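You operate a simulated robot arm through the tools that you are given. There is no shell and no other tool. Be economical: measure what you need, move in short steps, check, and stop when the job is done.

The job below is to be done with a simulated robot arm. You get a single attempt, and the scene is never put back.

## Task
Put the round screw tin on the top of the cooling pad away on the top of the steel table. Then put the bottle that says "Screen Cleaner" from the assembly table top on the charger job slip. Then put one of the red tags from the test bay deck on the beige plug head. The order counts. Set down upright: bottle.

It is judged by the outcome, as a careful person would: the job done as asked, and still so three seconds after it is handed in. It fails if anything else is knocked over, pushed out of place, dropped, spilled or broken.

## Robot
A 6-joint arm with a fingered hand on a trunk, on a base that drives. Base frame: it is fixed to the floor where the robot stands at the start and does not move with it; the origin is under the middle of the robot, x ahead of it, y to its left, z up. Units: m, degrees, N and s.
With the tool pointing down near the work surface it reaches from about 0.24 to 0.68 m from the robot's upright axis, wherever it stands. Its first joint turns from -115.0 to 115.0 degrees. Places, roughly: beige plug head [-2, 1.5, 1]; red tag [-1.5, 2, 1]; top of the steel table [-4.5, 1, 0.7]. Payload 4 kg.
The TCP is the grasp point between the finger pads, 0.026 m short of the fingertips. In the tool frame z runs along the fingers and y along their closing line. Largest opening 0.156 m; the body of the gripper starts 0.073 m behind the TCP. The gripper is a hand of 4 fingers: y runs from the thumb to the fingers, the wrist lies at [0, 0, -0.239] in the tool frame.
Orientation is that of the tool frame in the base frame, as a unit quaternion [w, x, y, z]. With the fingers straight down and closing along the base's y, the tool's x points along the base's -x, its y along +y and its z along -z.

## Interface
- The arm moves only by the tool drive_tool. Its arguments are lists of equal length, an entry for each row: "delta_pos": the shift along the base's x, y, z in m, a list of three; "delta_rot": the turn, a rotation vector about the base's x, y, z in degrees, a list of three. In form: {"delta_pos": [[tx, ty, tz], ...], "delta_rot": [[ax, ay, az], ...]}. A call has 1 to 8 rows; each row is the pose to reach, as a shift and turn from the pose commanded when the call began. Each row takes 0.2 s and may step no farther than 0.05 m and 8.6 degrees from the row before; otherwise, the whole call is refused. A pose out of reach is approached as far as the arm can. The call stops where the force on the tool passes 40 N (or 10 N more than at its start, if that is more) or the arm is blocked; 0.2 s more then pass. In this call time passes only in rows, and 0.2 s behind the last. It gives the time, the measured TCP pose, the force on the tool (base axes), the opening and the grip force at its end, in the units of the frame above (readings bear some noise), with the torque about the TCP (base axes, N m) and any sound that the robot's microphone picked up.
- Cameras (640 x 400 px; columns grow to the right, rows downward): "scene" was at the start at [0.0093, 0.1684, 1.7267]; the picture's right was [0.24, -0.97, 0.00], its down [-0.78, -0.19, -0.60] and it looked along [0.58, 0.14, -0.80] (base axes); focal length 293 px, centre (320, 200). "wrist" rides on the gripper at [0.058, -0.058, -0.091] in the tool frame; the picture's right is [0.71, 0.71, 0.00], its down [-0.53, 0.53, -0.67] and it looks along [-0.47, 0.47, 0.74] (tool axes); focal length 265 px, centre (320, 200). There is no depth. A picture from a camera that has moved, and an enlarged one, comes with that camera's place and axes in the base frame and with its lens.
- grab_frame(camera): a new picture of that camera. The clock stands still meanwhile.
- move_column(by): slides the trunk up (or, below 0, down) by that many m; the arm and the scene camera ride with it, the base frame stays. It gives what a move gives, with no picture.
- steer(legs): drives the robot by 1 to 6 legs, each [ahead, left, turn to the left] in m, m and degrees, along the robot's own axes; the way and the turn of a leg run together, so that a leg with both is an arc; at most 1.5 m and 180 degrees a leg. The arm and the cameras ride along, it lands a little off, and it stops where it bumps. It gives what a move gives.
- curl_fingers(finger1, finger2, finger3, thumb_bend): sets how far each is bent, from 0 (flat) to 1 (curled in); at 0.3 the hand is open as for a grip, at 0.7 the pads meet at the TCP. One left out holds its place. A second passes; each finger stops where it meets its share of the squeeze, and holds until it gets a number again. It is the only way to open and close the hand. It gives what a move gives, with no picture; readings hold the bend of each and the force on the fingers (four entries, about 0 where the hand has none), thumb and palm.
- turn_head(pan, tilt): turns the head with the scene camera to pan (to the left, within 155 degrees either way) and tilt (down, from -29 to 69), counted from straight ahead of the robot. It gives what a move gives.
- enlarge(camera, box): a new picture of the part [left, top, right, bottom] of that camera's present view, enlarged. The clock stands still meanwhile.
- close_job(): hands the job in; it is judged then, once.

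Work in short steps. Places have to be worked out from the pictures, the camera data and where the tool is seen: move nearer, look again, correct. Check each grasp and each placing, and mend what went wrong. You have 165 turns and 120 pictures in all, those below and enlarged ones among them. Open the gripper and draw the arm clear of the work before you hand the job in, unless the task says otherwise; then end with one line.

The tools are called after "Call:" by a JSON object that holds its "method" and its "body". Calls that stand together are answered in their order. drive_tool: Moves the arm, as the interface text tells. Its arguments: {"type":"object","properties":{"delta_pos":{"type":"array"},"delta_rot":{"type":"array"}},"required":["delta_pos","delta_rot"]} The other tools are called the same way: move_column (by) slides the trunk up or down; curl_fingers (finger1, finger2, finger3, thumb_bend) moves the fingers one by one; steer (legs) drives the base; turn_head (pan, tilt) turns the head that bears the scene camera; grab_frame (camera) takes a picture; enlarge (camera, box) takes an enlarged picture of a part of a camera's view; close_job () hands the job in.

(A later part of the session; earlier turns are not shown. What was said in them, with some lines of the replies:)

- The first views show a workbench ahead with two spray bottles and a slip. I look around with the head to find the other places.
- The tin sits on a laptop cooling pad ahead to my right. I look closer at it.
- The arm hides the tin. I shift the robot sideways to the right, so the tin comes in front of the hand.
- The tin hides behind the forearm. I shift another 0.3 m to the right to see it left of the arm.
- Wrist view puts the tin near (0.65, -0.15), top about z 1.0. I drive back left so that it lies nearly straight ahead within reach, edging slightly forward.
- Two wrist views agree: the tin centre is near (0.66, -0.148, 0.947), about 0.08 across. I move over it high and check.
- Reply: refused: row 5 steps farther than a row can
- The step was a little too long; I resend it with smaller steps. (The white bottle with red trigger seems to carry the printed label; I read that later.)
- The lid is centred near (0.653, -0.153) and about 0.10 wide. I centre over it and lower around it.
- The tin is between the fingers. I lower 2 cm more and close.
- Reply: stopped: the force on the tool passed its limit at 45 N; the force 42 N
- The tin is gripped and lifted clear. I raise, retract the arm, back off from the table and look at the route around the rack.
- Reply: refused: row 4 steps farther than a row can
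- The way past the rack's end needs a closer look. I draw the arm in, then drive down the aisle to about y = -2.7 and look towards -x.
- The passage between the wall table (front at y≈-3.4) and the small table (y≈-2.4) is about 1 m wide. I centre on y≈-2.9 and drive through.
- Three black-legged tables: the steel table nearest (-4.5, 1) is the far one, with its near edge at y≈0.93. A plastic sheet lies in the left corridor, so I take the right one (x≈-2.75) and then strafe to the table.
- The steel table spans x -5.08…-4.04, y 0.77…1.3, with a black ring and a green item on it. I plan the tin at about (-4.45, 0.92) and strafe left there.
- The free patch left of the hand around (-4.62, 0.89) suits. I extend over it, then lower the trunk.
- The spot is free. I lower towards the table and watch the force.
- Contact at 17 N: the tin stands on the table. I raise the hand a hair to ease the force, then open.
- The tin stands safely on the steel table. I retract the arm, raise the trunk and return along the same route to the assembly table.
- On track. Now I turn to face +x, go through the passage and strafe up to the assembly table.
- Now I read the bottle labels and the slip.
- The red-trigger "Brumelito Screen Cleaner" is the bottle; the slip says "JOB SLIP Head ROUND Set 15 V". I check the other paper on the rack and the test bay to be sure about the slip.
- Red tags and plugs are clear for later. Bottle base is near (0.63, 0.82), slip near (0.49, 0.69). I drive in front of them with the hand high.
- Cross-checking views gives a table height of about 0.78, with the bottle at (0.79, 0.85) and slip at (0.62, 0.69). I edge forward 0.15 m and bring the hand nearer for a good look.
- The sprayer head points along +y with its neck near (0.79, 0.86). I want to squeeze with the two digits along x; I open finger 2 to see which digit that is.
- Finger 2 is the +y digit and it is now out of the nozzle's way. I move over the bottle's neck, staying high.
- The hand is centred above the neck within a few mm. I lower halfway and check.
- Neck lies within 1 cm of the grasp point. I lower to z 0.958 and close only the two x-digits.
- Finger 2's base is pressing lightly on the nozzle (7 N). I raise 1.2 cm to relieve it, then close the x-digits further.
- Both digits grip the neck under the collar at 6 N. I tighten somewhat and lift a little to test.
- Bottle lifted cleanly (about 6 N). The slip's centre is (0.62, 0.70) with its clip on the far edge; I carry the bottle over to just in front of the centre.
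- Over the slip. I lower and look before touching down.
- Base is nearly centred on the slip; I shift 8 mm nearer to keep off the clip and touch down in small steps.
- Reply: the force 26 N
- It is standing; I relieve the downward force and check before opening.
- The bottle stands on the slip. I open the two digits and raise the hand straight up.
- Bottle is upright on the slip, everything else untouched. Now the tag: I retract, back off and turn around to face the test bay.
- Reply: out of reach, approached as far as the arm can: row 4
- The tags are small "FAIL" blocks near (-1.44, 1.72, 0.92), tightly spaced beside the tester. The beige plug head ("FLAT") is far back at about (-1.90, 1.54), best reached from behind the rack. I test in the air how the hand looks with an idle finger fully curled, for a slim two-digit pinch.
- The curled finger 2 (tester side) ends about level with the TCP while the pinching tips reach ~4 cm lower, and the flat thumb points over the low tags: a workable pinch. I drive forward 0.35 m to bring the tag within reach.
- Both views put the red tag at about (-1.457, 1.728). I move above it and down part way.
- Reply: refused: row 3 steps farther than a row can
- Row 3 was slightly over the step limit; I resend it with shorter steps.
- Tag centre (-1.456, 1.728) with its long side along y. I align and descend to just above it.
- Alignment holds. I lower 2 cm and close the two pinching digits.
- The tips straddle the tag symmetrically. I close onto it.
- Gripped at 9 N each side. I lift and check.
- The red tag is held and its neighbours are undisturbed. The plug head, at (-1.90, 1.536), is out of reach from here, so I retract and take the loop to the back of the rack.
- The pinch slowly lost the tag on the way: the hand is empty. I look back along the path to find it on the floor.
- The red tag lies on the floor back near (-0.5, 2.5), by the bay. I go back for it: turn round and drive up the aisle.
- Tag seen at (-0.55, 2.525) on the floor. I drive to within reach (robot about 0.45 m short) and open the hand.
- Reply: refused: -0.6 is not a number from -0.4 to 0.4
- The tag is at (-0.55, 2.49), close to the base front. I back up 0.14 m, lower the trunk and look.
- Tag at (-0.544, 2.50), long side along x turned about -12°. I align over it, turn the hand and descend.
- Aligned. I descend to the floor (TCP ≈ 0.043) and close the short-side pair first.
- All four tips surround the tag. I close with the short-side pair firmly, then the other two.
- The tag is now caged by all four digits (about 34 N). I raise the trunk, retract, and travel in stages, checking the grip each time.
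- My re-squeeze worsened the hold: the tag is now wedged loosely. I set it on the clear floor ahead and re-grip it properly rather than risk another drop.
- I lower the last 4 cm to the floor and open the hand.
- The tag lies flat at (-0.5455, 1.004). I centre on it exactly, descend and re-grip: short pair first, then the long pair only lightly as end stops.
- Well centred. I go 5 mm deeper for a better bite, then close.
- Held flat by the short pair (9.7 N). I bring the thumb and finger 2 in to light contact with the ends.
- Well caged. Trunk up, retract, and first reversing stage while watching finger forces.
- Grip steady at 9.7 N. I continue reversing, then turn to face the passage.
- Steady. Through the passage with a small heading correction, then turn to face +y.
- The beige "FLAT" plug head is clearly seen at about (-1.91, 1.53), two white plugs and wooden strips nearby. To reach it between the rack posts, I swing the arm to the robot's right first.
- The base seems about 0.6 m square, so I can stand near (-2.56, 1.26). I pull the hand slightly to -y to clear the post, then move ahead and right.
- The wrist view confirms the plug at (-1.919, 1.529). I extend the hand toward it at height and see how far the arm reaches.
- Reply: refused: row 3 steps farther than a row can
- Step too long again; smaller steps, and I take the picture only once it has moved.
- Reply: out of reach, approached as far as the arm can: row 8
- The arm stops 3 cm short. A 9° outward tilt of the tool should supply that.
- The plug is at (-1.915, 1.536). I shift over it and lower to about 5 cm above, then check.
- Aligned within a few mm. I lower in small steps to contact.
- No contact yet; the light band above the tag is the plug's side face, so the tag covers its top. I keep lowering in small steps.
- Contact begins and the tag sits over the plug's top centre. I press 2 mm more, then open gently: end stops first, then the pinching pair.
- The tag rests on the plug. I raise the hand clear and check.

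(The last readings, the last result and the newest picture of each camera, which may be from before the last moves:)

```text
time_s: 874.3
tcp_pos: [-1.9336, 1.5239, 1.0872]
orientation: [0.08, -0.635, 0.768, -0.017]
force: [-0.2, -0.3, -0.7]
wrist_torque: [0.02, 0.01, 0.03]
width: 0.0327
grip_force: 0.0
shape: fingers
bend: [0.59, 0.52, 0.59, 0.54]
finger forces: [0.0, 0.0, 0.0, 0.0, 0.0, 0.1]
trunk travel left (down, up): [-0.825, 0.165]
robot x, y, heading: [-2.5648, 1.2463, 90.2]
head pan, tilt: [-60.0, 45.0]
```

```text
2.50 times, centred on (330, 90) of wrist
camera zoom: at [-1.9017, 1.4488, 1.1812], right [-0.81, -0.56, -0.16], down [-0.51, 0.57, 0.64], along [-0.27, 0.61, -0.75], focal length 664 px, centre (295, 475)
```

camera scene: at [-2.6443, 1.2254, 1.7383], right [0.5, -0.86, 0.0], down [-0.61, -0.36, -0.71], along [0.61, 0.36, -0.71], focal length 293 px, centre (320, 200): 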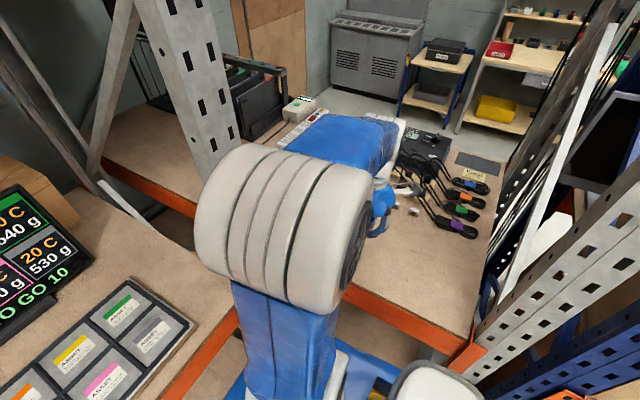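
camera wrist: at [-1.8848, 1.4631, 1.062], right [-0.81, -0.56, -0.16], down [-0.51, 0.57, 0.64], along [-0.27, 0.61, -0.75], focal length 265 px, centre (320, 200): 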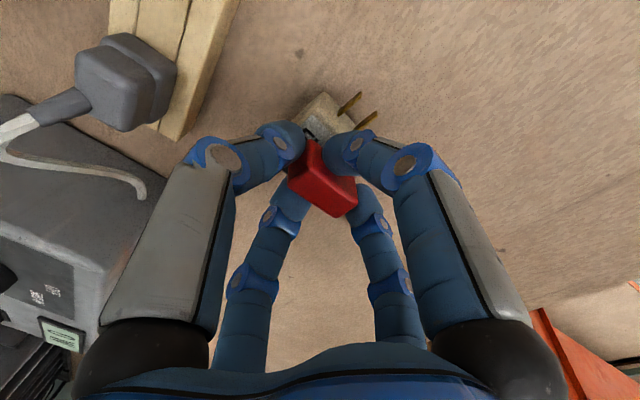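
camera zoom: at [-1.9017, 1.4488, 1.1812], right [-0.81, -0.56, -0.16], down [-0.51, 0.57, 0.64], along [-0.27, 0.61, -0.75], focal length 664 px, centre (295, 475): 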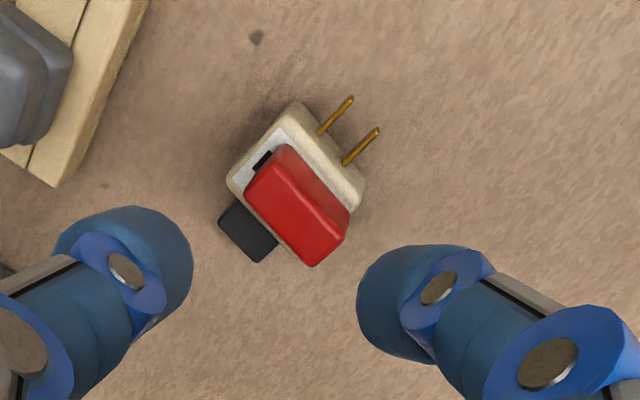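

The tag lies flat on the beige plug head. I withdraw the arm and base clear, then take a last look.

Call:
{"method": "drive_tool", "body": {"delta_pos": [[-0.03, -0.015, 0.03], [-0.07, -0.035, 0.05], [-0.11, -0.055, 0.07], [-0.15, -0.075, 0.08], [-0.19, -0.1, 0.09], [-0.23, -0.12, 0.1], [-0.26, -0.14, 0.11]], "delta_rot": [[0, 0, 0], [0, 0, 0], [0, 0, 0], [0, 0, 0], [0, 0, 0], [0, 0, 0], [0, 0, 0]]}}

Call:
{"method": "curl_fingers", "body": {"finger1": 0.3, "finger2": 0.3, "finger3": 0.3, "thumb_bend": 0.3}}

Call:
{"method": "steer", "body": {"legs": [[0, 0.35, 0], [-0.5, 0, 0]]}}

Call:
{"method": "turn_head", "body": {"pan": -35, "tilt": 35}}

Call:
{"method": "grab_frame", "body": {"camera": "scene"}}

```text
time_s: 875.9
tcp_pos: [-2.1981, 1.3893, 1.1974]
orientation: [0.08, -0.636, 0.767, -0.018]
force: [-0.8, -0.8, -0.4]
wrist_torque: [0.03, 0.01, 0.01]
width: 0.0326
grip_force: 0.1
shape: fingers
bend: [0.59, 0.52, 0.59, 0.54]
finger forces: [0.0, 0.0, 0.0, 0.0, 0.0, 0.0]
trunk travel left (down, up): [-0.825, 0.165]
robot x, y, heading: [-2.5615, 1.2464, 90.2]
head pan, tilt: [-60.0, 45.0]
```

```text
time_s: 876.9
tcp_pos: [-2.1974, 1.3883, 1.1987]
orientation: [0.08, -0.636, 0.768, -0.018]
force: [0.8, 0.7, 0.6]
wrist_torque: [-0.01, 0.06, -0.04]
width: 0.106
grip_force: 0.2
shape: fingers
bend: [0.3, 0.3, 0.3, 0.3]
finger forces: [0.1, 0.1, 0.0, 0.0, 0.0, 0.0]
trunk travel left (down, up): [-0.825, 0.165]
robot x, y, heading: [-2.5627, 1.2428, 90.3]
head pan, tilt: [-60.0, 45.0]
```

```text
time_s: 888.3
tcp_pos: [-2.5429, 0.8991, 1.1978]
orientation: [0.08, -0.639, 0.765, -0.017]
force: [-0.4, 0.3, -0.1]
wrist_torque: [0.0, 0.0, 0.0]
width: 0.1064
grip_force: 0.1
shape: fingers
bend: [0.3, 0.3, 0.3, 0.3]
finger forces: [0.0, 0.1, 0.0, 0.0, 0.0, 0.0]
trunk travel left (down, up): [-0.825, 0.165]
robot x, y, heading: [-2.9117, 0.7504, 90.9]
head pan, tilt: [-60.0, 45.0]
```

```text
time_s: 889.2
tcp_pos: [-2.543, 0.8993, 1.1974]
orientation: [0.081, -0.639, 0.765, -0.017]
force: [0.5, -0.4, 0.6]
wrist_torque: [0.02, -0.01, 0.02]
width: 0.1062
grip_force: 0.0
shape: fingers
bend: [0.3, 0.3, 0.3, 0.3]
finger forces: [0.1, 0.0, 0.0, 0.0, 0.0, 0.1]
trunk travel left (down, up): [-0.825, 0.165]
robot x, y, heading: [-2.9109, 0.7487, 90.7]
head pan, tilt: [-35.0, 35.0]
```

```text
10 pictures are left
camera scene: at [-3.0117, 0.7607, 1.753], right [0.83, -0.56, 0.0], down [-0.32, -0.47, -0.82], along [0.46, 0.68, -0.57], focal length 293 px, centre (320, 200)
```

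scene: 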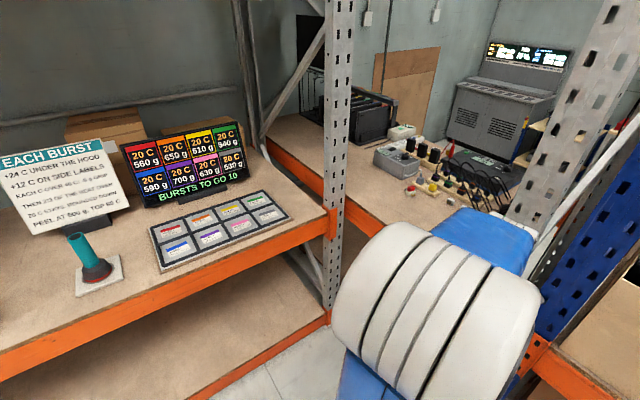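

Call:
{"method": "enlarge", "body": {"camera": "scene", "box": [370, 130, 470, 220]}}

```text
4.44 times, centred on (420, 175) of scene
camera zoom: at [-3.0117, 0.7607, 1.753], right [0.83, -0.56, 0.0], down [-0.32, -0.47, -0.82], along [0.46, 0.68, -0.57], focal length 1302 px, centre (-124, 311)
```

zoom: 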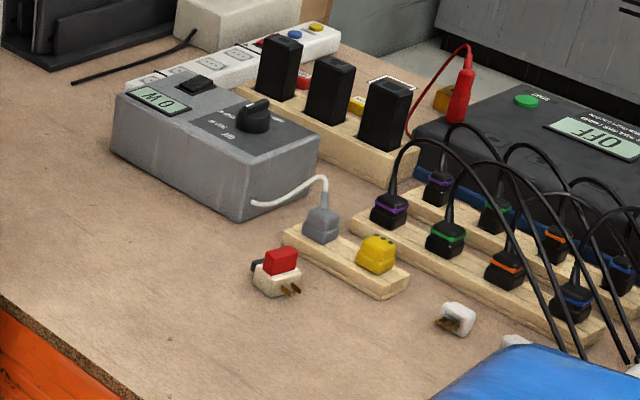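

The red tag sits squarely on the beige plug head, everything around it stands as before, and the hand is open and clear. I hand the job in.

Call:
{"method": "close_job", "body": {}}

```text
The job is handed in.
```

The screw tin is on the steel table, the Screen Cleaner bottle stands upright on the charger job slip, and a red tag lies on the beige plug head; while being carried, the tag fell to the floor once and I set it down there once to re-grip it.
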